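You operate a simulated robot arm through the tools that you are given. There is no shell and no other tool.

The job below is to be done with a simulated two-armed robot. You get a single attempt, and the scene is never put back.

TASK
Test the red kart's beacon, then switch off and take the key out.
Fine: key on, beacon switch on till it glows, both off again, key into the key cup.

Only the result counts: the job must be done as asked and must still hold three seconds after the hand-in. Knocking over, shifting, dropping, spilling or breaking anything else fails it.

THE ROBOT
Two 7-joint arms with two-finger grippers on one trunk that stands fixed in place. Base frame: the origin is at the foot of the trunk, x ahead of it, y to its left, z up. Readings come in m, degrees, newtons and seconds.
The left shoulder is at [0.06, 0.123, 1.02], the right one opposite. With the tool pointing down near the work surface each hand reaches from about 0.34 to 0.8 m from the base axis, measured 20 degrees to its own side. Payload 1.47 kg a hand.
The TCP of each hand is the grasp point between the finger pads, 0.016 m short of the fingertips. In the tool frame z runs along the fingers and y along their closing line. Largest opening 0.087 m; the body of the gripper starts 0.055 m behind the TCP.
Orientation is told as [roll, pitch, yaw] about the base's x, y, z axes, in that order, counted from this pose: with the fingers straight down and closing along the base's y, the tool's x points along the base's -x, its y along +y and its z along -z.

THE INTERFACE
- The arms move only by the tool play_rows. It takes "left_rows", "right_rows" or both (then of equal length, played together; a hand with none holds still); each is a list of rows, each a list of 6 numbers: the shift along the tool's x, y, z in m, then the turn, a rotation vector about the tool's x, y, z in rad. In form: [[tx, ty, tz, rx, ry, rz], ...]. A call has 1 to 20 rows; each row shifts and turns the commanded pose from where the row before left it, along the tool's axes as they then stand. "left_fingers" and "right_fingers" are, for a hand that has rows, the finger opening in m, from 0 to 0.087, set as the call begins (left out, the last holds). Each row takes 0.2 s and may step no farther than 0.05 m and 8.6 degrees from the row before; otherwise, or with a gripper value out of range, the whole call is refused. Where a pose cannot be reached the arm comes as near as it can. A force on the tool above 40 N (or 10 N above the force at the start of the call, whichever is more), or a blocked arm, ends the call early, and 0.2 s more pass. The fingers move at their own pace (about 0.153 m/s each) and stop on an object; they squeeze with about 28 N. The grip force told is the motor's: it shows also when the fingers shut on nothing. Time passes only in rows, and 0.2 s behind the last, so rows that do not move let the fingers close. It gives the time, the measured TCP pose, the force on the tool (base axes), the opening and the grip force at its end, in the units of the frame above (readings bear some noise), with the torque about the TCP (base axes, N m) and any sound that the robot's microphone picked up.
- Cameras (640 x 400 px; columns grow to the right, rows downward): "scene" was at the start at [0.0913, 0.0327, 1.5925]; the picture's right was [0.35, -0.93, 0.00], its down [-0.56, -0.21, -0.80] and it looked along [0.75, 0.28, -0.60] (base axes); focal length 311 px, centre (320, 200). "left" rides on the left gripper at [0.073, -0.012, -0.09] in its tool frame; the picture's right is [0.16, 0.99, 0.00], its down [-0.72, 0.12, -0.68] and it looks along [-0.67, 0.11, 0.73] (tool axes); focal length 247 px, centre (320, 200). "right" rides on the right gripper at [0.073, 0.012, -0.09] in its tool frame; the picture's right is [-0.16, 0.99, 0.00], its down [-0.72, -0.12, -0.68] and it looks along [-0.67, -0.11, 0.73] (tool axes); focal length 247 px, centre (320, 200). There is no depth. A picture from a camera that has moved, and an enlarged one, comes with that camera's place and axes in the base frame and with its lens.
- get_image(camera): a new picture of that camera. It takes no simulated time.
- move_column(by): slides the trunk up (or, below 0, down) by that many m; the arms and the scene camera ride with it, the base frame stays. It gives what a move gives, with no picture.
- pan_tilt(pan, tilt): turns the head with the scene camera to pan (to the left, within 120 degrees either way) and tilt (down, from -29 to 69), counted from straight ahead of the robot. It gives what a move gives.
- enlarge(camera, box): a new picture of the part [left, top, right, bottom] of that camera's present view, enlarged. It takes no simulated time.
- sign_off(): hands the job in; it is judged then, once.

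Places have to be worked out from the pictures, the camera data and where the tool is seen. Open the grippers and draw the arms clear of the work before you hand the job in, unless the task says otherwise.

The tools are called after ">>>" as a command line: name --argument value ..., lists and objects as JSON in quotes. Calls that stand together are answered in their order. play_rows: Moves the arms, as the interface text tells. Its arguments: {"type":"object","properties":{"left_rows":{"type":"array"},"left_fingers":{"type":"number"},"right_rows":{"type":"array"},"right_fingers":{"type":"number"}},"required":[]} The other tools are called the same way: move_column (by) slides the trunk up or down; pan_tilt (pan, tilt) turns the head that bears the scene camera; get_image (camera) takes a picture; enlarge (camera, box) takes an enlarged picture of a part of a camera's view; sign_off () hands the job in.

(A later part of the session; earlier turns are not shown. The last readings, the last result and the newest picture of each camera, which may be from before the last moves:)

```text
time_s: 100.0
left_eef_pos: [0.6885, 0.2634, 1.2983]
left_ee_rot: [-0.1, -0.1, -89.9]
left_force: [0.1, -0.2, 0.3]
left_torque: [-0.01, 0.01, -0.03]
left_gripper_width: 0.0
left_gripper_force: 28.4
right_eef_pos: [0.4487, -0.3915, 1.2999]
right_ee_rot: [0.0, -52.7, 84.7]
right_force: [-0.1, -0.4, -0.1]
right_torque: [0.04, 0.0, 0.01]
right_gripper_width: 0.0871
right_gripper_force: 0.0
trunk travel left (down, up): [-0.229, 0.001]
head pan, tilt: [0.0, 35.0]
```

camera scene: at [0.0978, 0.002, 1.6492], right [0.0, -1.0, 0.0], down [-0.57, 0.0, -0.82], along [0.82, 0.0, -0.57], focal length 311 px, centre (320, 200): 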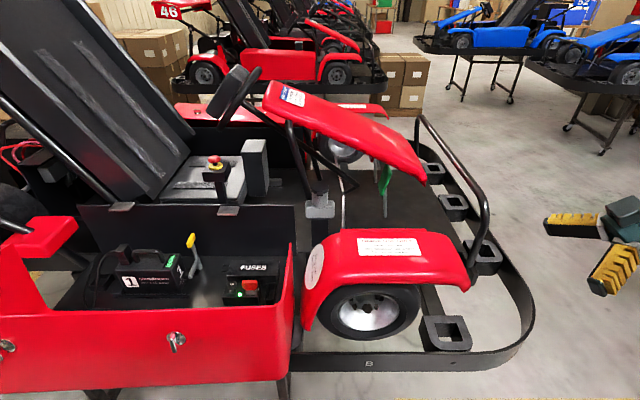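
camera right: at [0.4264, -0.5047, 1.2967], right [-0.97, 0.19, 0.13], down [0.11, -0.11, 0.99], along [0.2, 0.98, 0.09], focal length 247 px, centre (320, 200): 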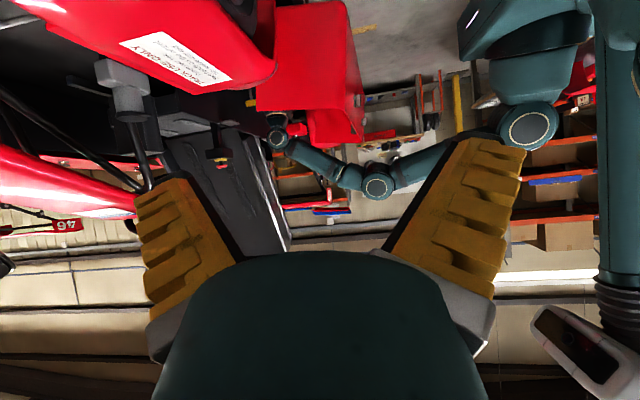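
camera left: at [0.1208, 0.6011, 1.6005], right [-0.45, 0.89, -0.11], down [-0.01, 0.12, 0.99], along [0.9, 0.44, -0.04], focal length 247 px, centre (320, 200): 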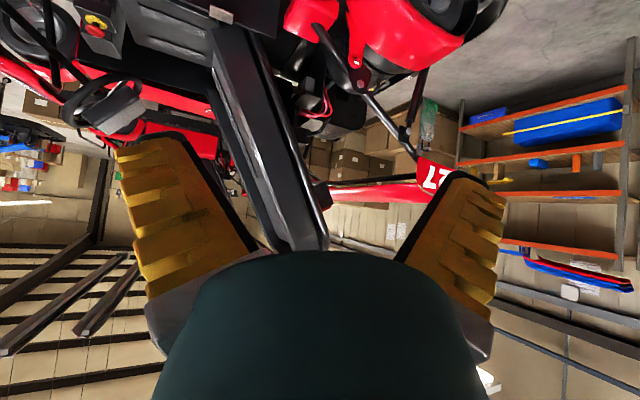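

Back above the bay at (0.6885, 0.263). I descend again and shift to x≈0.679 to press the very end of the I side.

>>> play_rows --left_rows '[[0, 0, 0.0465, 0, 0, 0], [0, 0, 0.0465, 0, 0, 0], [0, 0, 0.0465, 0, 0, 0], [0, 0, 0.0465, 0, 0, 0], [0, 0, 0.0465, 0, 0, 0], [0, 0, 0.0465, 0, 0, 0], [0, 0, 0.0465, 0, 0, 0], [0, -0.0095, 0, 0, 0, 0], [0, 0, 0.02, 0, 0, 0], [0, 0, 0.015, 0, 0, 0], [0, 0, 0.006, 0, 0, 0], [0, 0, 0.004, 0, 0, 0]]'

>>> enlarge --camera "scene" --box '[200, 235, 320, 315]'

>>> enlarge --camera "left" --box '[230, 40, 430, 240]'

```text
time_s: 102.6
left_eef_pos: [0.6804, 0.2631, 0.9283]
left_ee_rot: [0.0, 0.0, -89.9]
left_force: [-0.1, 0.1, -0.7]
left_torque: [0.01, 0.0, 0.02]
left_gripper_width: 0.0
left_gripper_force: 28.1
right_eef_pos: [0.4482, -0.3905, 1.299]
right_ee_rot: [0.0, -52.6, 84.9]
right_force: [0.5, -0.2, -0.4]
right_torque: [-0.02, 0.02, -0.01]
right_gripper_width: 0.0869
right_gripper_force: 0.0
trunk travel left (down, up): [-0.229, 0.001]
head pan, tilt: [0.0, 35.0]
```

```text
5.00 times, centred on (260, 275) of scene
camera zoom: at [0.0977, 0.0018, 1.6491], right [0.0, -1.0, 0.0], down [-0.57, 0.0, -0.82], along [0.82, 0.0, -0.57], focal length 1553 px, centre (620, -175)
```

zoom: 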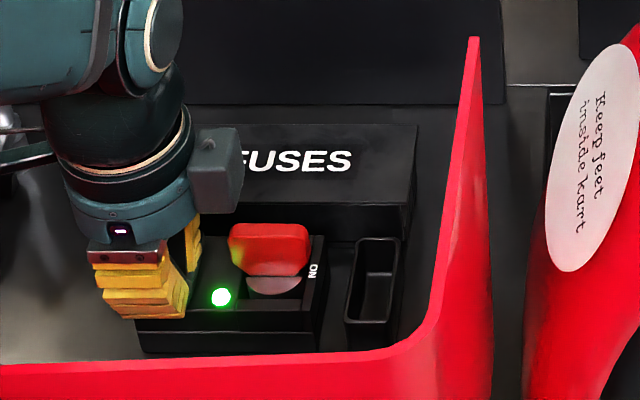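

```text
2.00 times, centred on (330, 140) of left
camera zoom: at [0.6691, 0.3373, 1.0176], right [0.99, 0.16, 0.0], down [0.12, -0.72, 0.68], along [0.11, -0.67, -0.73], focal length 494 px, centre (300, 320)
```

zoom: 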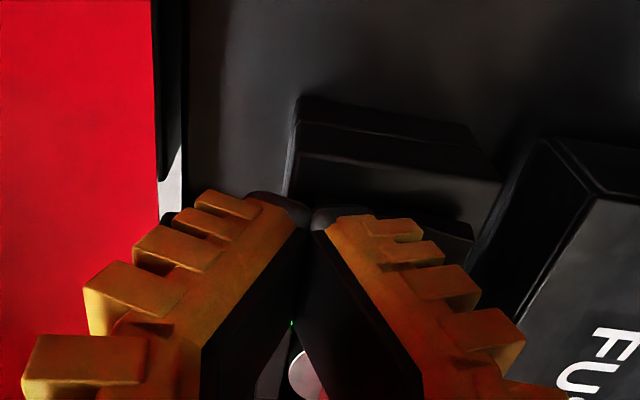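

No contact yet at tip z≈0.912 here, so the I end is indeed lower now. I press on in 2 mm steps.

>>> play_rows --left_rows '[[0, 0, 0.002, 0, 0, 0], [0, 0, 0.002, 0, 0, 0], [0, 0, 0.002, 0, 0, 0]]'

>>> play_rows --left_rows '[[0, 0, 0.002, 0, 0, 0]]'

>>> play_rows --left_rows '[[0, 0, 0.001, 0, 0, 0]]'

```text
time_s: 103.4
left_eef_pos: [0.6799, 0.2634, 0.923]
left_ee_rot: [0.2, -0.1, -89.8]
left_force: [-2.7, 0.2, 7.7]
left_torque: [-0.02, -0.08, -0.02]
left_gripper_width: 0.0
left_gripper_force: 27.9
right_eef_pos: [0.4474, -0.3914, 1.2993]
right_ee_rot: [-0.1, -52.7, 84.7]
right_force: [-0.1, 0.1, 0.8]
right_torque: [-0.03, 0.04, 0.0]
right_gripper_width: 0.0869
right_gripper_force: 0.1
trunk travel left (down, up): [-0.229, 0.001]
head pan, tilt: [0.0, 35.0]
```

```text
time_s: 103.8
left_eef_pos: [0.6789, 0.2638, 0.9221]
left_ee_rot: [0.2, 0.2, -89.7]
left_force: [-2.6, 0.5, 17.6]
left_torque: [-0.03, -0.2, -0.06]
left_gripper_width: 0.0001
left_gripper_force: 27.9
right_eef_pos: [0.4472, -0.391, 1.2999]
right_ee_rot: [-0.1, -52.8, 84.9]
right_force: [0.4, 1.8, 0.0]
right_torque: [0.0, 0.02, -0.01]
right_gripper_width: 0.087
right_gripper_force: 0.1
trunk travel left (down, up): [-0.229, 0.001]
head pan, tilt: [0.0, 35.0]
```

```text
time_s: 104.2
left_eef_pos: [0.6791, 0.2627, 0.9219]
left_ee_rot: [0.5, 0.1, -89.8]
left_force: [-1.5, 1.1, 26.1]
left_torque: [-0.03, -0.29, -0.02]
left_gripper_width: 0.0002
left_gripper_force: 28.1
right_eef_pos: [0.4458, -0.3912, 1.3011]
right_ee_rot: [-0.2, -52.8, 85.0]
right_force: [0.4, -0.1, -0.3]
right_torque: [-0.01, 0.04, 0.0]
right_gripper_width: 0.0869
right_gripper_force: 0.0
trunk travel left (down, up): [-0.229, 0.001]
head pan, tilt: [0.0, 35.0]
```

The I side is hard against its stop (26 N, sloping 8° down), so the switch is fully ON. I look at the beacon lens again at this moment.

>>> pan_tilt --pan 45 --tilt 10

>>> enlarge --camera "scene" --box '[290, 150, 340, 190]'

>>> get_image --camera "scene"

>>> enlarge --camera "scene" --box '[180, 160, 340, 300]'

```text
time_s: 105.3
left_eef_pos: [0.679, 0.2627, 0.9219]
left_ee_rot: [0.3, 0.2, -89.8]
left_force: [4.4, 1.4, 33.5]
left_torque: [0.0, -0.37, -0.02]
left_gripper_width: 0.0001
left_gripper_force: 28.2
right_eef_pos: [0.4465, -0.3916, 1.3007]
right_ee_rot: [-0.2, -52.8, 84.9]
right_force: [-1.2, 0.1, -0.7]
right_torque: [-0.02, -0.03, 0.0]
right_gripper_width: 0.087
right_gripper_force: 0.1
trunk travel left (down, up): [-0.229, 0.001]
head pan, tilt: [45.0, 10.0]
```

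```text
10.00 times, centred on (315, 170) of scene
camera zoom: at [0.0725, 0.0663, 1.6894], right [0.71, -0.71, 0.0], down [-0.12, -0.12, -0.99], along [0.7, 0.7, -0.17], focal length 3106 px, centre (370, 500)
```

zoom: 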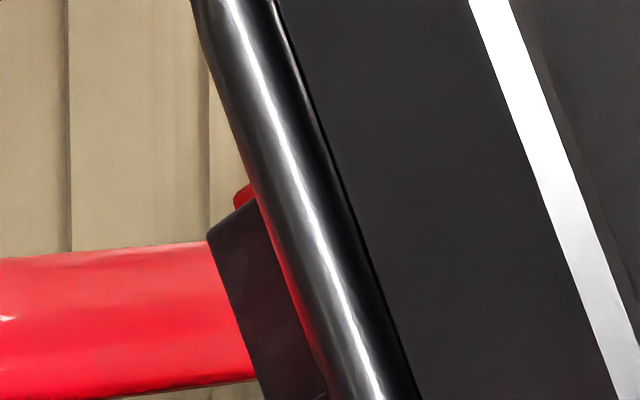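

```text
taken
camera scene: at [0.0725, 0.0663, 1.6894], right [0.71, -0.71, 0.0], down [-0.12, -0.12, -0.99], along [0.7, 0.7, -0.17], focal length 311 px, centre (320, 200)
```

scene: 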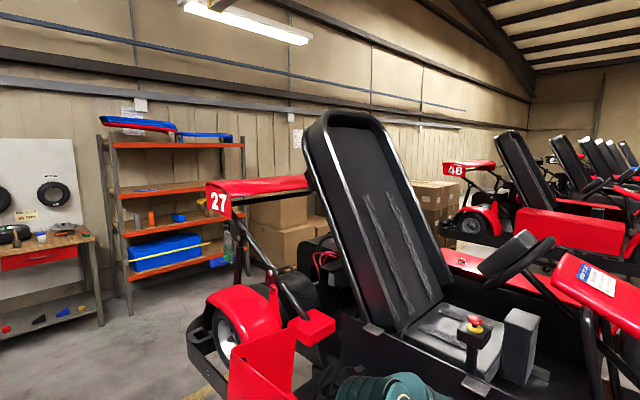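

```text
2.86 times, centred on (260, 230) of scene
camera zoom: at [0.0725, 0.0663, 1.6894], right [0.71, -0.71, 0.0], down [-0.12, -0.12, -0.99], along [0.7, 0.7, -0.17], focal length 887 px, centre (491, 114)
```

zoom: 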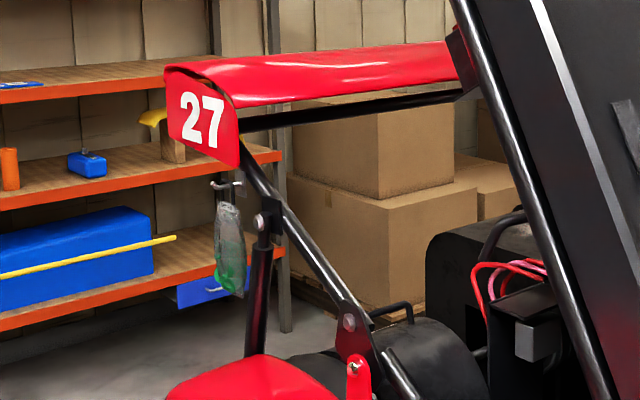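

Still dark with the switch hard on. I ease off the switch and look over the lower parts of the kart and stand for any other lamp or switch.

>>> play_rows --left_rows '[[0, 0, -0.01, 0, 0, 0], [0, 0, -0.02, 0, 0, 0], [0, 0, -0.02, 0, 0, 0]]'

>>> pan_tilt --pan 10 --tilt 60

>>> get_image --camera "scene"

>>> pan_tilt --pan -30 --tilt 45

>>> get_image --camera "scene"

>>> pan_tilt --pan 70 --tilt 40

>>> get_image --camera "scene"

```text
time_s: 106.1
left_eef_pos: [0.6788, 0.2635, 0.9687]
left_ee_rot: [0.0, 0.0, -89.8]
left_force: [0.0, 0.1, 0.2]
left_torque: [0.0, 0.0, 0.01]
left_gripper_width: 0.0002
left_gripper_force: 28.3
right_eef_pos: [0.4486, -0.3904, 1.2985]
right_ee_rot: [0.0, -52.8, 84.9]
right_force: [0.1, 0.6, -0.6]
right_torque: [0.0, -0.03, 0.03]
right_gripper_width: 0.0869
right_gripper_force: 0.1
trunk travel left (down, up): [-0.229, 0.001]
head pan, tilt: [45.0, 10.0]
```

```text
time_s: 107.3
left_eef_pos: [0.6806, 0.2635, 0.9691]
left_ee_rot: [0.1, 0.0, -89.8]
left_force: [-0.1, -0.8, -0.1]
left_torque: [0.0, -0.01, 0.01]
left_gripper_width: 0.0
left_gripper_force: 27.5
right_eef_pos: [0.4492, -0.39, 1.2988]
right_ee_rot: [0.0, -52.7, 84.8]
right_force: [0.1, 0.1, 0.2]
right_torque: [0.0, 0.0, -0.02]
right_gripper_width: 0.0869
right_gripper_force: 0.0
trunk travel left (down, up): [-0.229, 0.001]
head pan, tilt: [10.0, 60.0]
```

```text
taken
camera scene: at [0.0754, 0.0134, 1.6148], right [0.17, -0.98, 0.0], down [-0.85, -0.15, -0.5], along [0.49, 0.09, -0.87], focal length 311 px, centre (320, 200)
```

scene: 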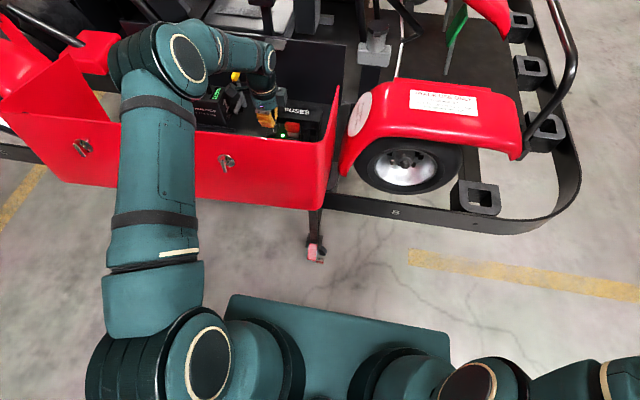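

```text
time_s: 108.3
left_eef_pos: [0.6804, 0.2635, 0.9689]
left_ee_rot: [0.0, 0.0, -89.8]
left_force: [-0.2, -0.7, -0.9]
left_torque: [0.03, 0.03, 0.01]
left_gripper_width: 0.0003
left_gripper_force: 27.9
right_eef_pos: [0.449, -0.3914, 1.2996]
right_ee_rot: [0.1, -52.6, 84.8]
right_force: [0.4, -0.4, -0.3]
right_torque: [0.01, -0.04, -0.01]
right_gripper_width: 0.0867
right_gripper_force: 0.0
trunk travel left (down, up): [-0.229, 0.001]
head pan, tilt: [-30.0, 45.0]
```

```text
taken
camera scene: at [0.0803, -0.0388, 1.6342], right [-0.5, -0.87, 0.0], down [-0.61, 0.35, -0.71], along [0.61, -0.35, -0.71], focal length 311 px, centre (320, 200)
```

scene: 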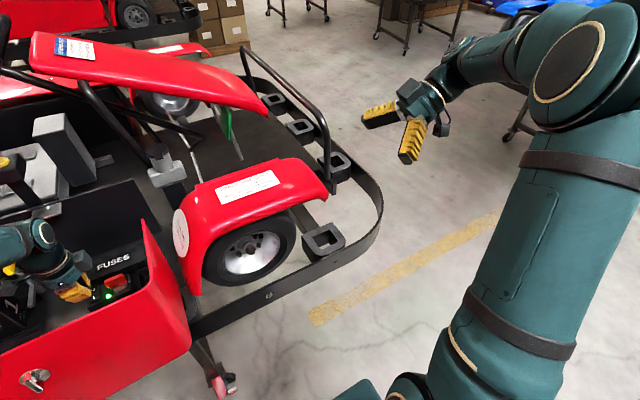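

```text
time_s: 110.1
left_eef_pos: [0.6805, 0.2644, 0.9694]
left_ee_rot: [-0.1, 0.0, -89.7]
left_force: [-0.3, -0.3, -0.6]
left_torque: [0.03, -0.02, 0.02]
left_gripper_width: 0.0
left_gripper_force: 28.0
right_eef_pos: [0.4489, -0.3909, 1.2997]
right_ee_rot: [0.1, -52.8, 84.8]
right_force: [-0.1, 0.1, 0.0]
right_torque: [-0.03, -0.01, 0.0]
right_gripper_width: 0.0873
right_gripper_force: 0.1
trunk travel left (down, up): [-0.229, 0.001]
head pan, tilt: [70.0, 40.0]
```

```text
taken
camera scene: at [0.0389, 0.0817, 1.6415], right [0.94, -0.34, 0.0], down [-0.22, -0.6, -0.77], along [0.26, 0.72, -0.64], focal length 311 px, centre (320, 200)
```

scene: 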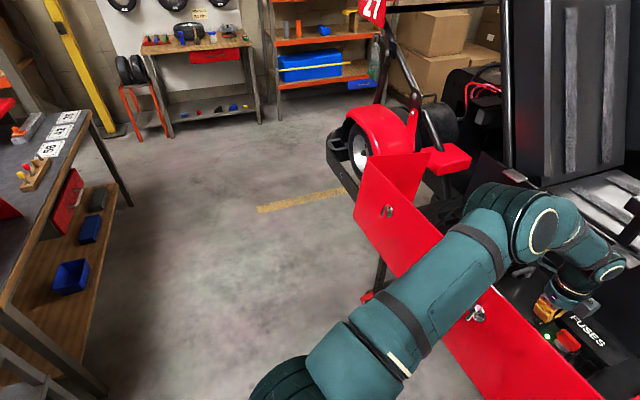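

No other lamp anywhere. The stickers may carry hints about the beacon, so I read the blue-headed label on the cowl and the others at high zoom.

>>> pan_tilt --pan 5 --tilt 25

>>> enlarge --camera "scene" --box '[300, 140, 350, 180]'

>>> enlarge --camera "scene" --box '[370, 295, 470, 345]'

>>> enlarge --camera "scene" --box '[300, 280, 380, 340]'

>>> enlarge --camera "scene" --box '[20, 140, 220, 280]'

```text
time_s: 111.5
left_eef_pos: [0.6803, 0.2644, 0.9691]
left_ee_rot: [0.0, 0.0, -89.8]
left_force: [0.0, -0.3, 0.5]
left_torque: [0.01, -0.03, -0.01]
left_gripper_width: 0.0
left_gripper_force: 28.0
right_eef_pos: [0.4495, -0.3913, 1.3001]
right_ee_rot: [-0.1, -52.7, 84.7]
right_force: [0.7, -0.5, -0.3]
right_torque: [-0.02, 0.02, -0.02]
right_gripper_width: 0.0868
right_gripper_force: 0.0
trunk travel left (down, up): [-0.229, 0.001]
head pan, tilt: [5.0, 25.0]
```

```text
10.00 times, centred on (325, 160) of scene
camera zoom: at [0.1016, 0.0099, 1.6648], right [0.09, -1.0, 0.0], down [-0.42, -0.04, -0.91], along [0.9, 0.08, -0.42], focal length 3106 px, centre (270, 600)
```

zoom: 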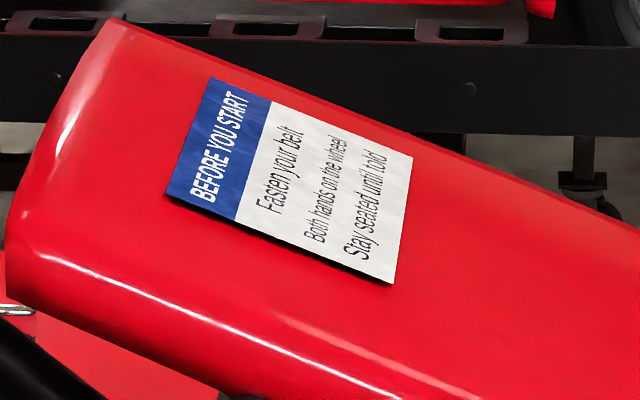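

```text
6.40 times, centred on (420, 320) of scene
camera zoom: at [0.1016, 0.0099, 1.6648], right [0.09, -1.0, 0.0], down [-0.42, -0.04, -0.91], along [0.9, 0.08, -0.42], focal length 1988 px, centre (-320, -568)
```

zoom: 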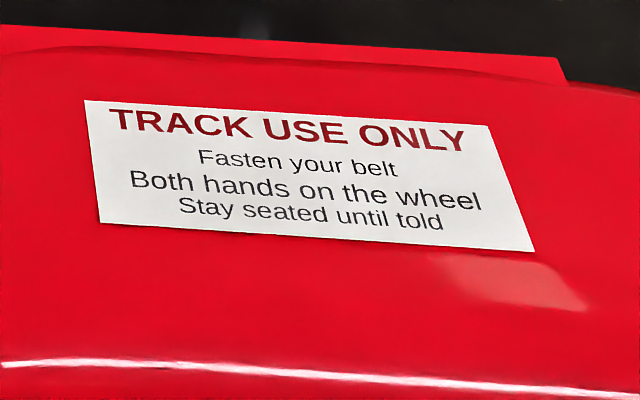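

```text
6.67 times, centred on (340, 310) of scene
camera zoom: at [0.1016, 0.0099, 1.6648], right [0.09, -1.0, 0.0], down [-0.42, -0.04, -0.91], along [0.9, 0.08, -0.42], focal length 2071 px, centre (187, -533)
```

zoom: 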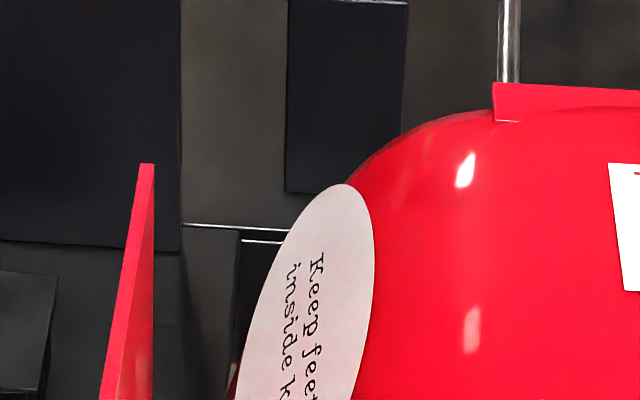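

```text
2.86 times, centred on (120, 210) of scene
camera zoom: at [0.1016, 0.0099, 1.6648], right [0.09, -1.0, 0.0], down [-0.42, -0.04, -0.91], along [0.9, 0.08, -0.42], focal length 887 px, centre (891, 171)
```

zoom: 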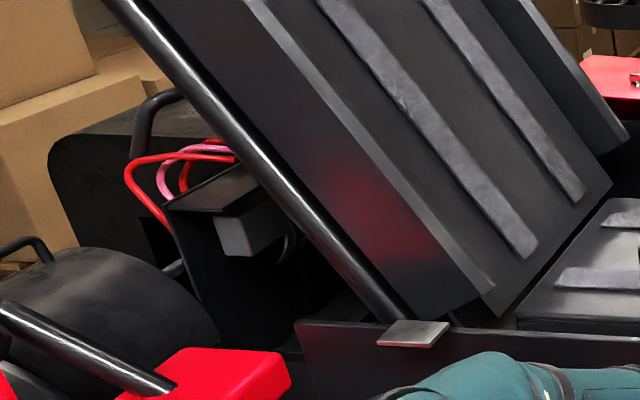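

No hint there. The beacon might warm up slowly ("till it glows"), so I look at the lens again now, 37 s after switching on, and let more time pass.

>>> pan_tilt --pan 45 --tilt 10

>>> enlarge --camera "scene" --box '[290, 150, 340, 190]'

>>> play_rows --left_rows '[[0, 0, 0, 0, 0, 0], [0, 0, 0, 0, 0, 0], [0, 0, 0, 0, 0, 0], [0, 0, 0, 0, 0, 0], [0, 0, 0, 0, 0, 0], [0, 0, 0, 0, 0, 0], [0, 0, 0, 0, 0, 0], [0, 0, 0, 0, 0, 0], [0, 0, 0, 0, 0, 0], [0, 0, 0, 0, 0, 0], [0, 0, 0, 0, 0, 0], [0, 0, 0, 0, 0, 0], [0, 0, 0, 0, 0, 0], [0, 0, 0, 0, 0, 0], [0, 0, 0, 0, 0, 0], [0, 0, 0, 0, 0, 0], [0, 0, 0, 0, 0, 0], [0, 0, 0, 0, 0, 0], [0, 0, 0, 0, 0, 0], [0, 0, 0, 0, 0, 0]]'

>>> enlarge --camera "scene" --box '[290, 150, 340, 190]'

>>> play_rows --left_rows '[[0, 0, 0, 0, 0, 0], [0, 0, 0, 0, 0, 0], [0, 0, 0, 0, 0, 0], [0, 0, 0, 0, 0, 0], [0, 0, 0, 0, 0, 0], [0, 0, 0, 0, 0, 0], [0, 0, 0, 0, 0, 0], [0, 0, 0, 0, 0, 0], [0, 0, 0, 0, 0, 0], [0, 0, 0, 0, 0, 0], [0, 0, 0, 0, 0, 0], [0, 0, 0, 0, 0, 0], [0, 0, 0, 0, 0, 0], [0, 0, 0, 0, 0, 0], [0, 0, 0, 0, 0, 0], [0, 0, 0, 0, 0, 0], [0, 0, 0, 0, 0, 0], [0, 0, 0, 0, 0, 0], [0, 0, 0, 0, 0, 0], [0, 0, 0, 0, 0, 0]]'

>>> enlarge --camera "scene" --box '[290, 150, 340, 190]'

```text
time_s: 112.5
left_eef_pos: [0.679, 0.2627, 0.9681]
left_ee_rot: [0.0, -0.1, -89.9]
left_force: [0.0, 0.2, -0.4]
left_torque: [-0.03, -0.03, 0.01]
left_gripper_width: 0.0
left_gripper_force: 28.0
right_eef_pos: [0.4488, -0.391, 1.3]
right_ee_rot: [0.0, -52.7, 84.7]
right_force: [-0.6, 0.4, 0.0]
right_torque: [0.01, 0.02, -0.01]
right_gripper_width: 0.0869
right_gripper_force: 0.0
trunk travel left (down, up): [-0.229, 0.001]
head pan, tilt: [45.0, 10.0]
```

```text
10.00 times, centred on (315, 170) of scene
camera zoom: at [0.0756, 0.0675, 1.6892], right [0.71, -0.71, 0.0], down [-0.12, -0.12, -0.98], along [0.7, 0.7, -0.17], focal length 3106 px, centre (370, 500)
```

zoom: 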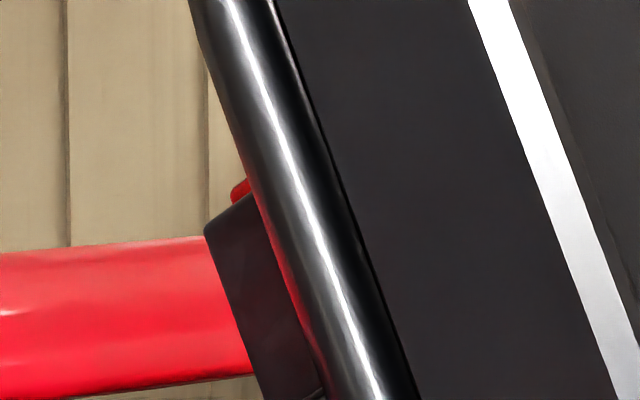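

```text
time_s: 116.7
left_eef_pos: [0.6791, 0.2636, 0.9698]
left_ee_rot: [0.0, -0.1, -89.8]
left_force: [-0.1, 0.1, 0.7]
left_torque: [0.03, 0.0, 0.01]
left_gripper_width: 0.0
left_gripper_force: 28.1
right_eef_pos: [0.4485, -0.3916, 1.3004]
right_ee_rot: [-0.1, -52.7, 84.8]
right_force: [0.0, -0.1, -0.1]
right_torque: [-0.01, 0.0, 0.0]
right_gripper_width: 0.087
right_gripper_force: 0.2
trunk travel left (down, up): [-0.229, 0.001]
head pan, tilt: [45.0, 10.0]
```

```text
10.00 times, centred on (315, 170) of scene
camera zoom: at [0.0755, 0.0675, 1.6892], right [0.71, -0.71, 0.0], down [-0.12, -0.12, -0.98], along [0.7, 0.7, -0.17], focal length 3106 px, centre (370, 500)
```

zoom: 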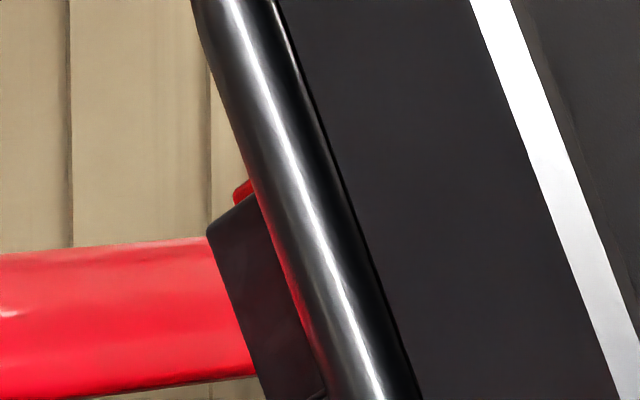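

```text
time_s: 120.9
left_eef_pos: [0.6801, 0.2646, 0.9694]
left_ee_rot: [0.1, 0.0, -89.8]
left_force: [0.5, 0.6, 0.0]
left_torque: [-0.03, 0.01, 0.0]
left_gripper_width: 0.0003
left_gripper_force: 28.2
right_eef_pos: [0.4497, -0.3919, 1.2987]
right_ee_rot: [0.0, -52.7, 84.8]
right_force: [-0.4, -0.6, 0.0]
right_torque: [-0.01, 0.0, 0.03]
right_gripper_width: 0.087
right_gripper_force: 0.0
trunk travel left (down, up): [-0.229, 0.001]
head pan, tilt: [45.0, 10.0]
```

```text
10.00 times, centred on (315, 170) of scene
camera zoom: at [0.0755, 0.0675, 1.6892], right [0.71, -0.71, 0.0], down [-0.12, -0.12, -0.98], along [0.7, 0.7, -0.17], focal length 3106 px, centre (370, 500)
```

zoom: 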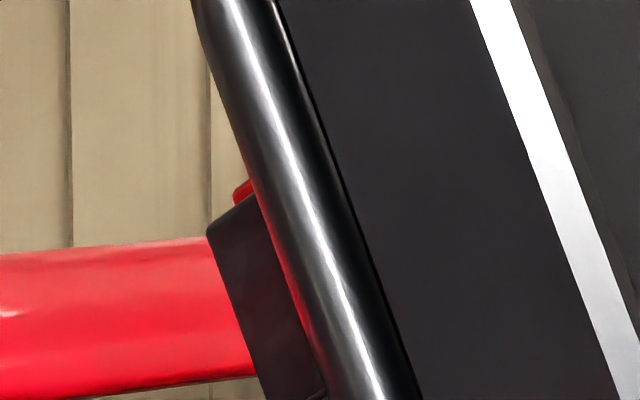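

The pill-shaped lens stays dark; but the housing leans back with its rear face tilted downward, so a light on that face could only be seen from low and far left. I take the left hand out again and bring its camera there to check while the switch is ON.

>>> play_rows --left_rows '[[0, 0, -0.045, 0, 0, 0], [0, 0, -0.048, 0, 0, 0], [0, 0, -0.048, 0, 0, 0], [0, 0, -0.048, 0, 0, 0], [0, 0, -0.048, 0, 0, 0], [0, 0, -0.048, 0, 0, 0], [0, 0, -0.045, 0, 0, 0], [0, 0, 0, 0, 0, -0.1428], [0, 0, 0, 0, 0, -0.1428], [0, 0, 0, 0, 0, -0.1428], [0, 0, 0, 0, 0, -0.1428], [0, 0, 0, 0, 0, -0.1428], [0, 0, 0, 0, 0, -0.1428], [0, 0, 0, 0, 0, -0.1428], [0, 0, 0, 0, 0, -0.1428], [0, 0, 0, 0, 0, -0.1428], [0, 0, 0, 0, 0, -0.1428], [0, 0, 0, 0, 0, -0.1428]]'

>>> play_rows --left_rows '[[0.0341, 0.0269, -0.0074, 0, 0, 0], [0.0341, 0.0269, -0.0074, 0, 0, 0], [0.0341, 0.0269, -0.0074, 0, 0, 0], [0.0341, 0.0269, -0.0074, 0, 0, 0], [0.0341, 0.0269, -0.0074, 0, 0, 0], [0.0341, 0.0269, -0.0074, 0, 0, 0], [0.0341, 0.0269, -0.0074, 0, 0, 0], [0, 0, 0, 0, -0.1309, 0], [0, 0, 0, 0, -0.1309, 0], [0, 0, 0, 0, -0.1309, 0], [0, 0, 0, 0, -0.1309, 0], [0, 0, 0, 0, -0.1309, 0], [0, 0, 0, 0, -0.1309, 0], [0, 0, 0, -0.0823, 0, -0.0823], [0, 0, 0, -0.0823, 0, -0.0823], [0, 0, 0, -0.0823, 0, -0.0823]]' --left_fingers 0.087

>>> play_rows --left_rows '[[0.0125, 0.0438, 0.0032, 0, 0, 0], [0.0125, 0.0438, 0.0032, 0, 0, 0], [0.0125, 0.0438, 0.0032, 0, 0, 0], [0.0125, 0.0438, 0.0032, 0, 0, 0], [0.0125, 0.0438, 0.0032, 0, 0, 0], [0.0125, 0.0438, 0.0032, 0, 0, 0], [0.0125, 0.0438, 0.0032, 0, 0, 0], [0.0125, 0.0438, 0.0032, 0, 0, 0]]'

>>> pan_tilt --pan 60 --tilt 35

>>> get_image --camera "scene"

>>> get_image --camera "left"

```text
time_s: 124.7
left_eef_pos: [0.6797, 0.263, 1.2983]
left_ee_rot: [0.0, 0.0, 0.3]
left_force: [-0.9, -0.3, 0.1]
left_torque: [-0.03, -0.01, -0.01]
left_gripper_width: 0.0
left_gripper_force: 28.2
right_eef_pos: [0.4485, -0.391, 1.2992]
right_ee_rot: [0.0, -52.7, 84.8]
right_force: [0.3, -0.1, -0.3]
right_torque: [-0.01, 0.02, 0.0]
right_gripper_width: 0.0868
right_gripper_force: 0.1
trunk travel left (down, up): [-0.229, 0.001]
head pan, tilt: [45.0, 10.0]
```

```text
time_s: 128.1
left_eef_pos: [0.4411, 0.4506, 1.3517]
left_ee_rot: [0.2, -45.2, 20.1]
left_force: [0.3, -0.3, 0.9]
left_torque: [-0.03, -0.01, 0.0]
left_gripper_width: 0.0866
left_gripper_force: 0.0
right_eef_pos: [0.4495, -0.3923, 1.2988]
right_ee_rot: [0.0, -52.9, 84.7]
right_force: [0.2, 0.3, -0.6]
right_torque: [0.01, 0.0, -0.02]
right_gripper_width: 0.0869
right_gripper_force: 0.1
trunk travel left (down, up): [-0.229, 0.001]
head pan, tilt: [45.0, 10.0]
```

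```text
time_s: 129.9
left_eef_pos: [0.2688, 0.7636, 1.2611]
left_ee_rot: [-0.1, -45.0, 20.3]
left_force: [0.8, 0.1, -0.7]
left_torque: [0.0, -0.02, -0.05]
left_gripper_width: 0.087
left_gripper_force: 0.1
right_eef_pos: [0.4491, -0.3895, 1.2998]
right_ee_rot: [-0.2, -52.7, 84.8]
right_force: [-0.3, 0.6, -0.1]
right_torque: [-0.06, 0.0, 0.01]
right_gripper_width: 0.087
right_gripper_force: 0.1
trunk travel left (down, up): [-0.229, 0.001]
head pan, tilt: [45.0, 10.0]
```

```text
time_s: 130.8
left_eef_pos: [0.2692, 0.7615, 1.2609]
left_ee_rot: [0.0, -45.0, 20.3]
left_force: [0.3, 0.2, 0.0]
left_torque: [0.0, 0.0, -0.02]
left_gripper_width: 0.087
left_gripper_force: 0.1
right_eef_pos: [0.449, -0.3905, 1.2989]
right_ee_rot: [0.0, -52.8, 84.8]
right_force: [1.4, -0.3, 0.2]
right_torque: [0.01, 0.02, 0.01]
right_gripper_width: 0.087
right_gripper_force: 0.1
trunk travel left (down, up): [-0.229, 0.001]
head pan, tilt: [60.0, 35.0]
```

```text
taken
camera scene: at [0.0537, 0.0785, 1.6491], right [0.87, -0.5, 0.0], down [-0.29, -0.5, -0.82], along [0.41, 0.71, -0.57], focal length 311 px, centre (320, 200)
```

scene: 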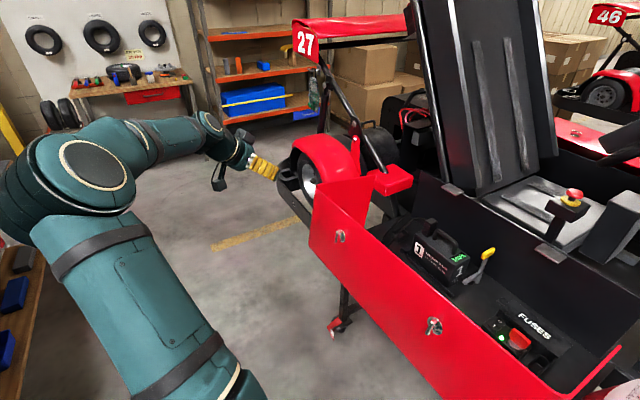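

```text
taken
camera left: at [0.1671, 0.7121, 1.2736], right [-0.45, 0.89, -0.11], down [-0.01, 0.12, 0.99], along [0.89, 0.44, -0.04], focal length 247 px, centre (320, 200)
```

left: 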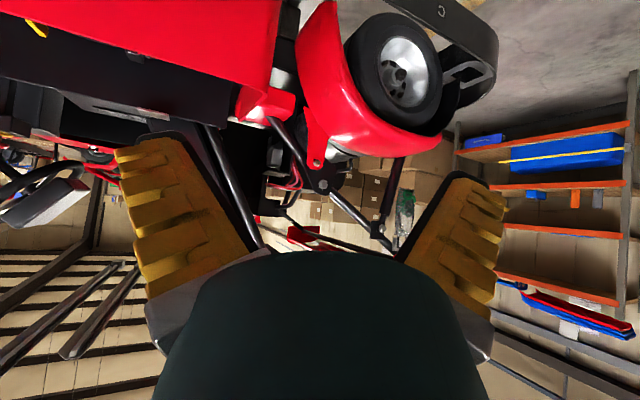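

Clear so far. I pitch the hand up about 30° so the beacon comes into view between the fingers.

>>> play_rows --left_rows '[[0, 0, 0, 0, -0.13, 0], [0, 0, 0, 0, -0.13, 0], [0, 0, 0, 0, -0.13, 0], [0, 0, 0, 0, -0.13, 0]]'

>>> get_image --camera "left"

>>> enlarge --camera "left" --box '[240, 120, 360, 220]'

```text
time_s: 131.8
left_eef_pos: [0.2694, 0.7622, 1.2621]
left_ee_rot: [0.5, -74.9, 19.9]
left_force: [0.4, -0.1, -0.6]
left_torque: [0.0, -0.01, 0.04]
left_gripper_width: 0.0869
left_gripper_force: 0.0
right_eef_pos: [0.4494, -0.3912, 1.2989]
right_ee_rot: [0.0, -52.7, 84.8]
right_force: [0.5, -0.6, 0.0]
right_torque: [-0.01, 0.02, 0.01]
right_gripper_width: 0.0868
right_gripper_force: 0.1
trunk travel left (down, up): [-0.229, 0.001]
head pan, tilt: [60.0, 35.0]
```

```text
taken
camera left: at [0.1756, 0.7157, 1.2152], right [-0.38, 0.91, -0.15], down [-0.48, -0.06, 0.88], along [0.79, 0.41, 0.46], focal length 247 px, centre (320, 200)
```

left: 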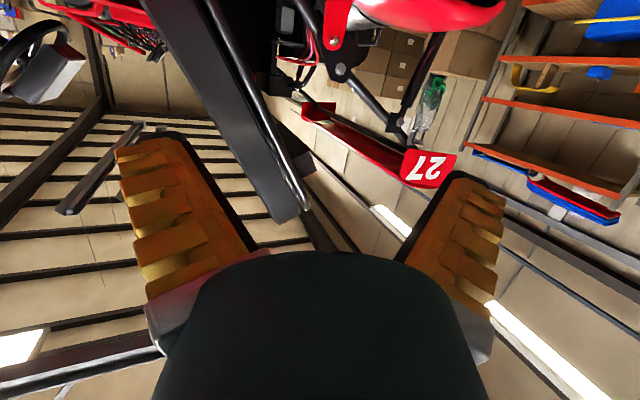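

```text
4.00 times, centred on (300, 170) of left
camera zoom: at [0.1756, 0.7157, 1.2152], right [-0.38, 0.91, -0.15], down [-0.48, -0.06, 0.88], along [0.79, 0.41, 0.46], focal length 988 px, centre (400, 320)
```

zoom: 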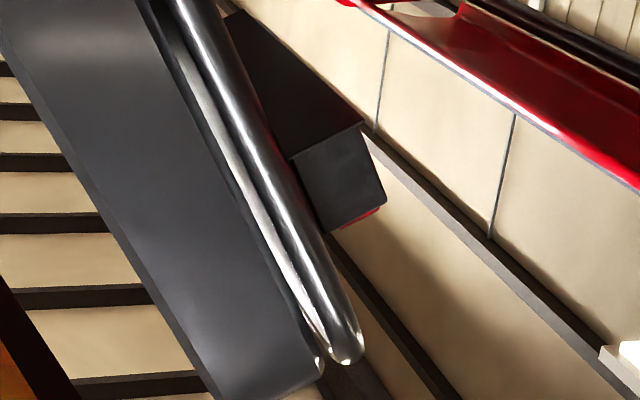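

The box and its shelf are in view from below. I enlarge them.

>>> enlarge --camera "left" --box '[285, 142, 330, 182]'

>>> enlarge --camera "left" --box '[300, 164, 324, 182]'

```text
10.00 times, centred on (308, 162) of left
camera zoom: at [0.1756, 0.7157, 1.2152], right [-0.38, 0.91, -0.15], down [-0.48, -0.06, 0.88], along [0.79, 0.41, 0.46], focal length 2470 px, centre (445, 580)
```

zoom: 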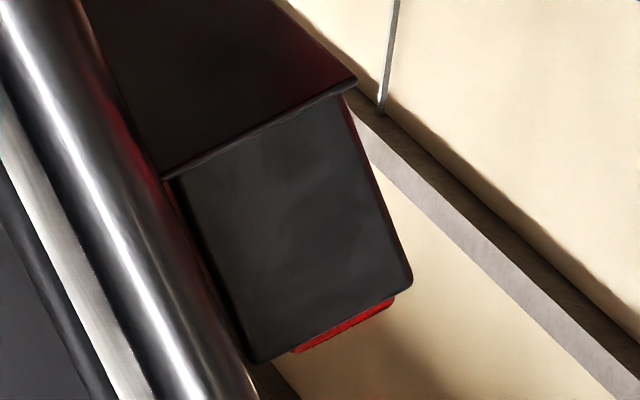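

```text
16.00 times, centred on (312, 173) of left
camera zoom: at [0.1756, 0.7157, 1.2152], right [-0.38, 0.91, -0.15], down [-0.48, -0.06, 0.88], along [0.79, 0.41, 0.46], focal length 3952 px, centre (448, 632)
```

zoom: 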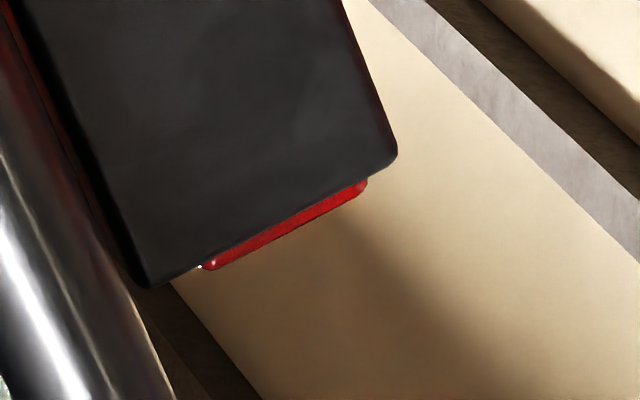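

From below, the lens still looks dark, and the rear face is not yet visible. I go lower (about z 0.7) as planned to see the rear face at a grazing angle.

>>> play_rows --left_rows '[[0, 0, 0, 0, -0.13, 0], [0, 0, 0, 0, -0.13, 0], [0.0433, 0.0073, 0.0085, 0, 0, 0], [0.0433, 0.0073, 0.0085, 0, 0, 0], [0.0433, 0.0073, 0.0085, 0, 0, 0], [0.0433, 0.0073, 0.0085, 0, 0, 0], [0.0433, 0.0073, 0.0085, 0, 0, 0], [0.0433, 0.0073, 0.0085, 0, 0, 0]]'

>>> get_image --camera "scene"

>>> get_image --camera "left"

```text
time_s: 133.6
left_eef_pos: [0.3009, 0.8211, 1.0004]
left_ee_rot: [11.3, -89.7, 9.0]
left_force: [0.6, 0.1, -0.1]
left_torque: [0.0, -0.01, -0.02]
left_gripper_width: 0.0871
left_gripper_force: 0.0
right_eef_pos: [0.4498, -0.3897, 1.3002]
right_ee_rot: [0.0, -52.8, 84.8]
right_force: [0.1, -0.3, 0.0]
right_torque: [-0.01, 0.02, -0.04]
right_gripper_width: 0.087
right_gripper_force: 0.2
trunk travel left (down, up): [-0.229, 0.001]
head pan, tilt: [60.0, 35.0]
```

```text
taken
camera scene: at [0.0545, 0.0791, 1.649], right [0.87, -0.5, 0.0], down [-0.29, -0.5, -0.82], along [0.41, 0.71, -0.57], focal length 311 px, centre (320, 200)
```

scene: 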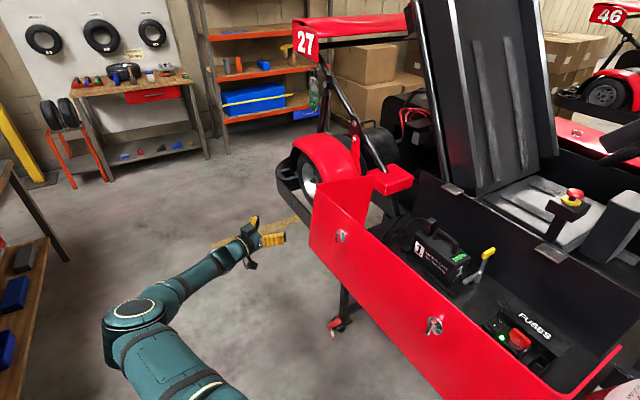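

```text
taken
camera left: at [0.2215, 0.7802, 0.9286], right [-0.34, 0.93, -0.16], down [-0.67, -0.13, 0.73], along [0.65, 0.36, 0.67], focal length 247 px, centre (320, 200)
```

left: 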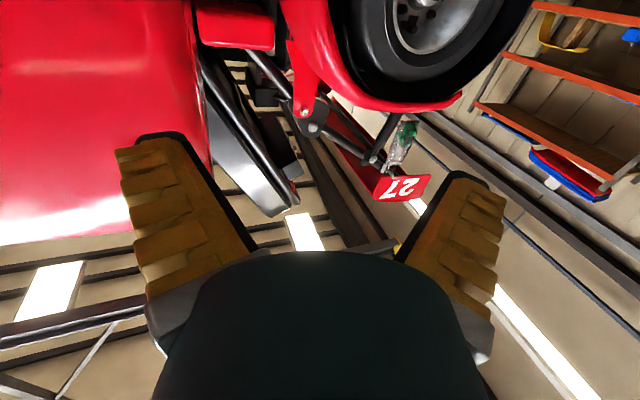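

The box is visible below the hoop at about (285, 160). I enlarge it.

>>> enlarge --camera "left" --box '[255, 130, 315, 180]'

>>> enlarge --camera "left" --box '[272, 145, 306, 182]'

```text
8.00 times, centred on (285, 155) of left
camera zoom: at [0.2215, 0.7802, 0.9286], right [-0.34, 0.93, -0.16], down [-0.67, -0.13, 0.73], along [0.65, 0.36, 0.67], focal length 1976 px, centre (600, 560)
```

zoom: 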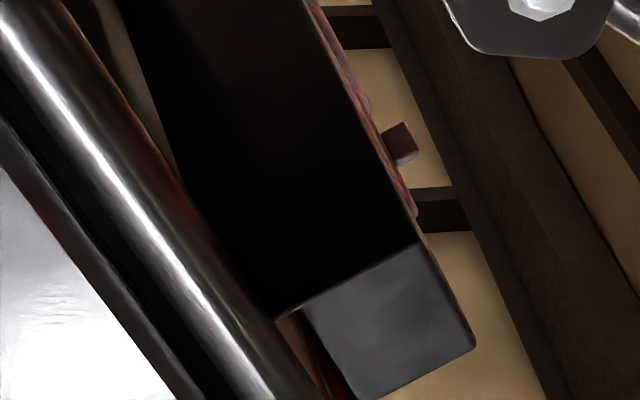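

```text
10.81 times, centred on (289, 164) of left
camera zoom: at [0.2215, 0.7802, 0.9286], right [-0.34, 0.93, -0.16], down [-0.67, -0.13, 0.73], along [0.65, 0.36, 0.67], focal length 2670 px, centre (655, 595)
```

zoom: 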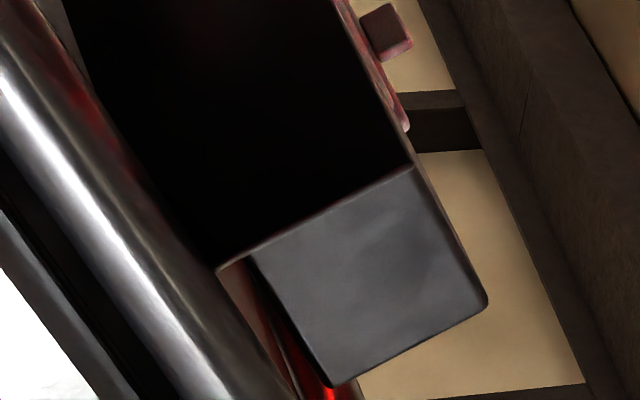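

From lower down, there are protrusions on the rear side with reddish light on them and a bright red spot in the gap by the tube. I go further down to see more of the rear face.

>>> play_rows --left_rows '[[0.0433, 0.0073, 0.0085, 0, 0, 0], [0.0433, 0.0073, 0.0085, 0, 0, 0], [0.0433, 0.0073, 0.0085, 0, 0, 0], [0.0433, 0.0073, 0.0085, 0, 0, 0], [0.0433, 0.0073, 0.0085, 0, 0, 0]]'

>>> get_image --camera "left"

>>> enlarge --camera "left" --box '[240, 110, 340, 190]'

```text
time_s: 134.8
left_eef_pos: [0.3159, 0.8109, 0.8707]
left_ee_rot: [12.7, -89.7, 7.6]
left_force: [0.2, -0.2, -0.4]
left_torque: [-0.01, -0.05, -0.02]
left_gripper_width: 0.0872
left_gripper_force: 0.0
left hand out of reach, approached as far as the arm can: row 3, 4, 5
right_eef_pos: [0.449, -0.3917, 1.2992]
right_ee_rot: [0.0, -52.8, 84.9]
right_force: [-0.6, 1.1, 0.6]
right_torque: [0.0, 0.02, 0.02]
right_gripper_width: 0.0872
right_gripper_force: 0.2
trunk travel left (down, up): [-0.229, 0.001]
head pan, tilt: [60.0, 35.0]
```

```text
taken
camera left: at [0.2366, 0.7701, 0.7979], right [-0.34, 0.93, -0.16], down [-0.67, -0.13, 0.73], along [0.65, 0.36, 0.67], focal length 247 px, centre (320, 200)
```

left: 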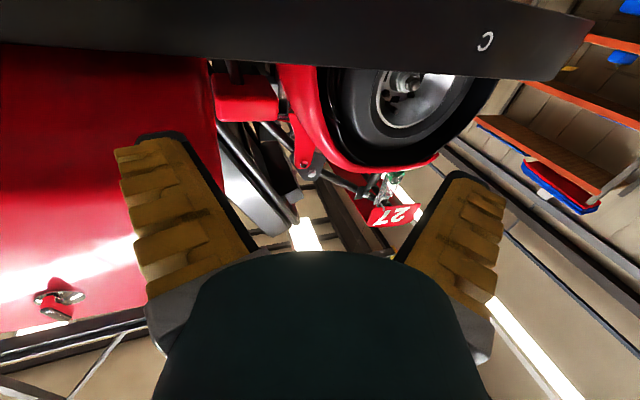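

```text
5.00 times, centred on (290, 150) of left
camera zoom: at [0.2366, 0.7701, 0.7979], right [-0.34, 0.93, -0.16], down [-0.67, -0.13, 0.73], along [0.65, 0.36, 0.67], focal length 1235 px, centre (470, 450)
```

zoom: 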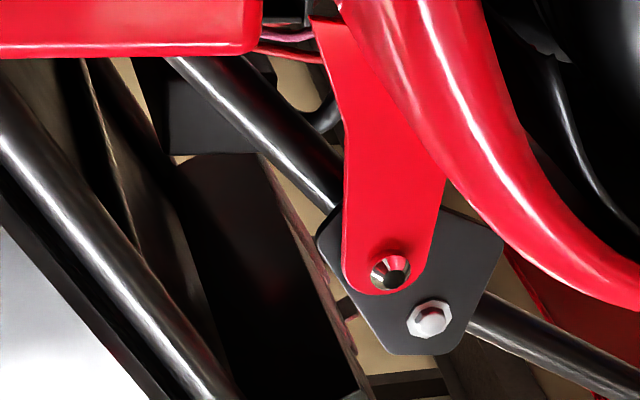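

The strut now covers part of it; I enlarge the area around the shelf's rear edge and box.

>>> enlarge --camera "left" --box '[270, 160, 320, 200]'

>>> enlarge --camera "left" --box '[280, 180, 310, 204]'

```text
10.00 times, centred on (295, 180) of left
camera zoom: at [0.2366, 0.7701, 0.7979], right [-0.34, 0.93, -0.16], down [-0.67, -0.13, 0.73], along [0.65, 0.36, 0.67], focal length 2470 px, centre (570, 400)
```

zoom: 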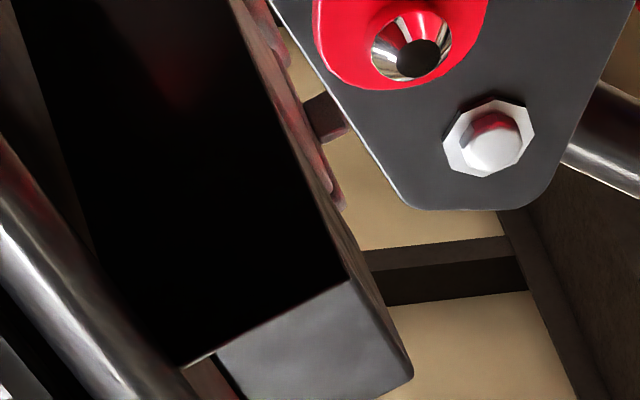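

```text
16.00 times, centred on (295, 192) of left
camera zoom: at [0.2366, 0.7701, 0.7979], right [-0.34, 0.93, -0.16], down [-0.67, -0.13, 0.73], along [0.65, 0.36, 0.67], focal length 3952 px, centre (720, 328)
```

zoom: 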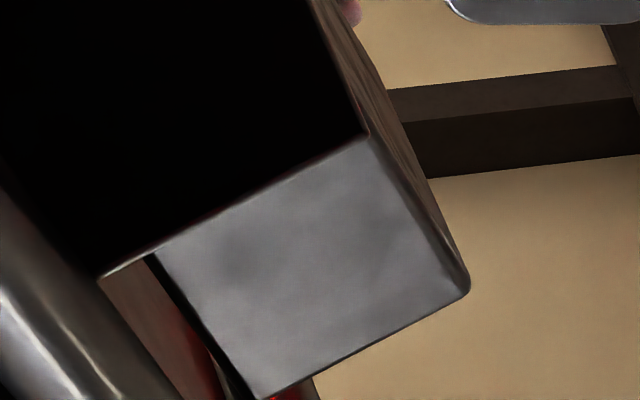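

I take one more close look at those rear-face bumps.

>>> enlarge --camera "left" --box '[290, 152, 312, 186]'

>>> enlarge --camera "left" --box '[294, 158, 310, 172]'

```text
11.76 times, centred on (301, 169) of left
camera zoom: at [0.2366, 0.7701, 0.7979], right [-0.34, 0.93, -0.16], down [-0.67, -0.13, 0.73], along [0.65, 0.36, 0.67], focal length 2906 px, centre (544, 565)
```

zoom: 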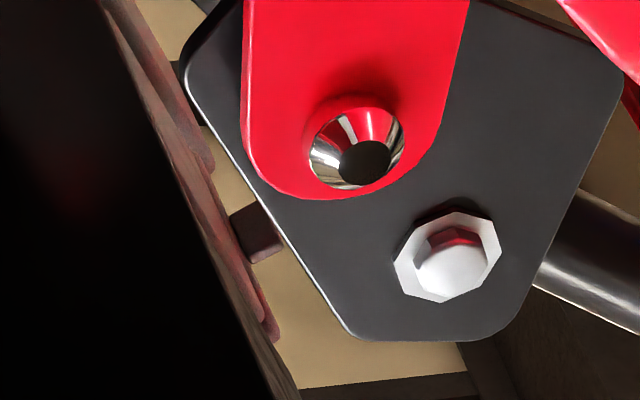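

```text
16.00 times, centred on (302, 165) of left
camera zoom: at [0.2366, 0.7701, 0.7979], right [-0.34, 0.93, -0.16], down [-0.67, -0.13, 0.73], along [0.65, 0.36, 0.67], focal length 3952 px, centre (608, 760)
```

zoom: 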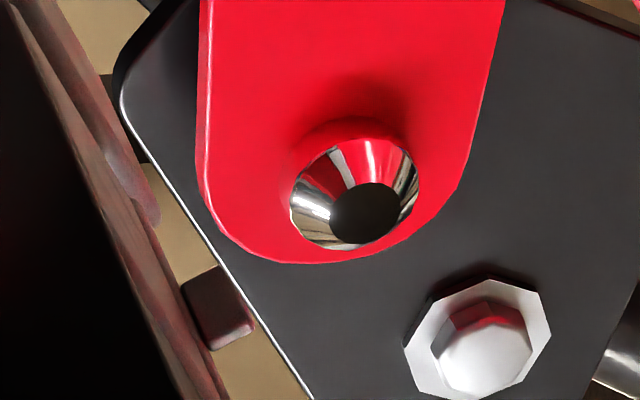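

Those look like fittings, not a lit lamp. Before going on I take a quick look at the remaining surroundings (far left and far right) for any lit beacon I may have missed.

>>> pan_tilt --pan 112 --tilt 15

>>> get_image --camera "scene"

>>> pan_tilt --pan -70 --tilt 15

>>> get_image --camera "scene"

>>> pan_tilt --pan 20 --tilt -10

>>> get_image --camera "scene"

```text
time_s: 136.0
left_eef_pos: [0.316, 0.8106, 0.8708]
left_ee_rot: [3.5, -89.5, 16.7]
left_force: [-0.2, 0.1, 0.0]
left_torque: [-0.01, 0.03, -0.03]
left_gripper_width: 0.0871
left_gripper_force: 0.1
right_eef_pos: [0.4485, -0.3921, 1.301]
right_ee_rot: [0.0, -52.8, 84.8]
right_force: [0.5, 0.1, 0.7]
right_torque: [-0.02, -0.01, 0.0]
right_gripper_width: 0.0868
right_gripper_force: 0.0
trunk travel left (down, up): [-0.229, 0.001]
head pan, tilt: [112.0, 15.0]
```

```text
taken
camera scene: at [-0.0251, 0.0884, 1.6811], right [0.93, 0.37, 0.0], down [0.1, -0.24, -0.97], along [-0.36, 0.9, -0.26], focal length 311 px, centre (320, 200)
```

scene: 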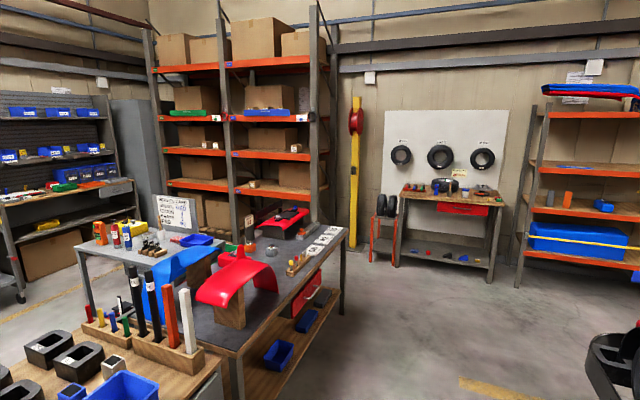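

```text
time_s: 138.7
left_eef_pos: [0.3154, 0.8107, 0.87]
left_ee_rot: [3.3, -89.7, 17.1]
left_force: [-0.1, 0.1, 0.8]
left_torque: [-0.02, 0.02, -0.02]
left_gripper_width: 0.0869
left_gripper_force: 0.0
right_eef_pos: [0.4489, -0.3908, 1.3]
right_ee_rot: [0.0, -52.6, 84.8]
right_force: [0.4, -0.1, 0.5]
right_torque: [0.0, 0.0, 0.01]
right_gripper_width: 0.0873
right_gripper_force: 0.1
trunk travel left (down, up): [-0.229, 0.001]
head pan, tilt: [-70.0, 15.0]
```

```text
taken
camera scene: at [0.0418, -0.086, 1.6811], right [-0.94, -0.34, 0.0], down [-0.09, 0.24, -0.97], along [0.33, -0.91, -0.26], focal length 311 px, centre (320, 200)
```

scene: 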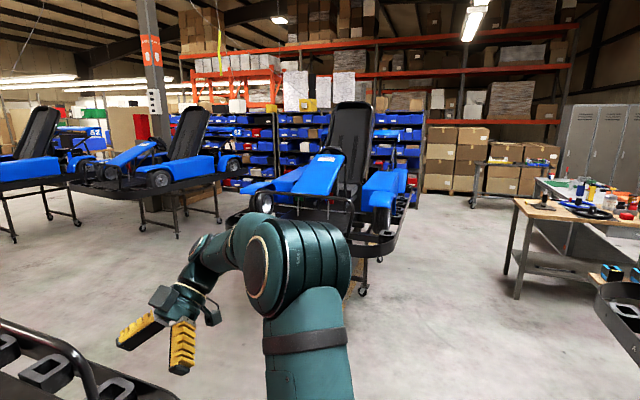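

```text
time_s: 140.4
left_eef_pos: [0.314, 0.8122, 0.8699]
left_ee_rot: [3.3, -89.6, 17.0]
left_force: [-1.3, -0.8, 0.0]
left_torque: [0.02, 0.01, 0.0]
left_gripper_width: 0.0869
left_gripper_force: 0.0
right_eef_pos: [0.4497, -0.3912, 1.2994]
right_ee_rot: [0.1, -52.7, 84.9]
right_force: [-0.2, 0.1, -0.2]
right_torque: [0.02, -0.03, 0.01]
right_gripper_width: 0.0869
right_gripper_force: 0.1
trunk travel left (down, up): [-0.229, 0.001]
head pan, tilt: [20.0, -10.0]
```

```text
taken
camera scene: at [0.089, 0.0306, 1.7205], right [0.34, -0.94, 0.0], down [0.16, 0.06, -0.98], along [0.93, 0.34, 0.17], focal length 311 px, centre (320, 200)
```

scene: 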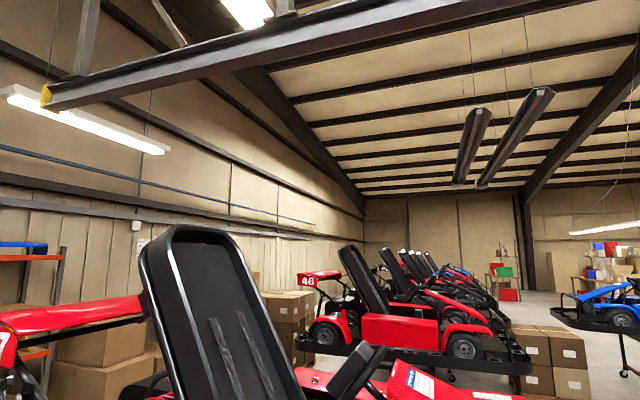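

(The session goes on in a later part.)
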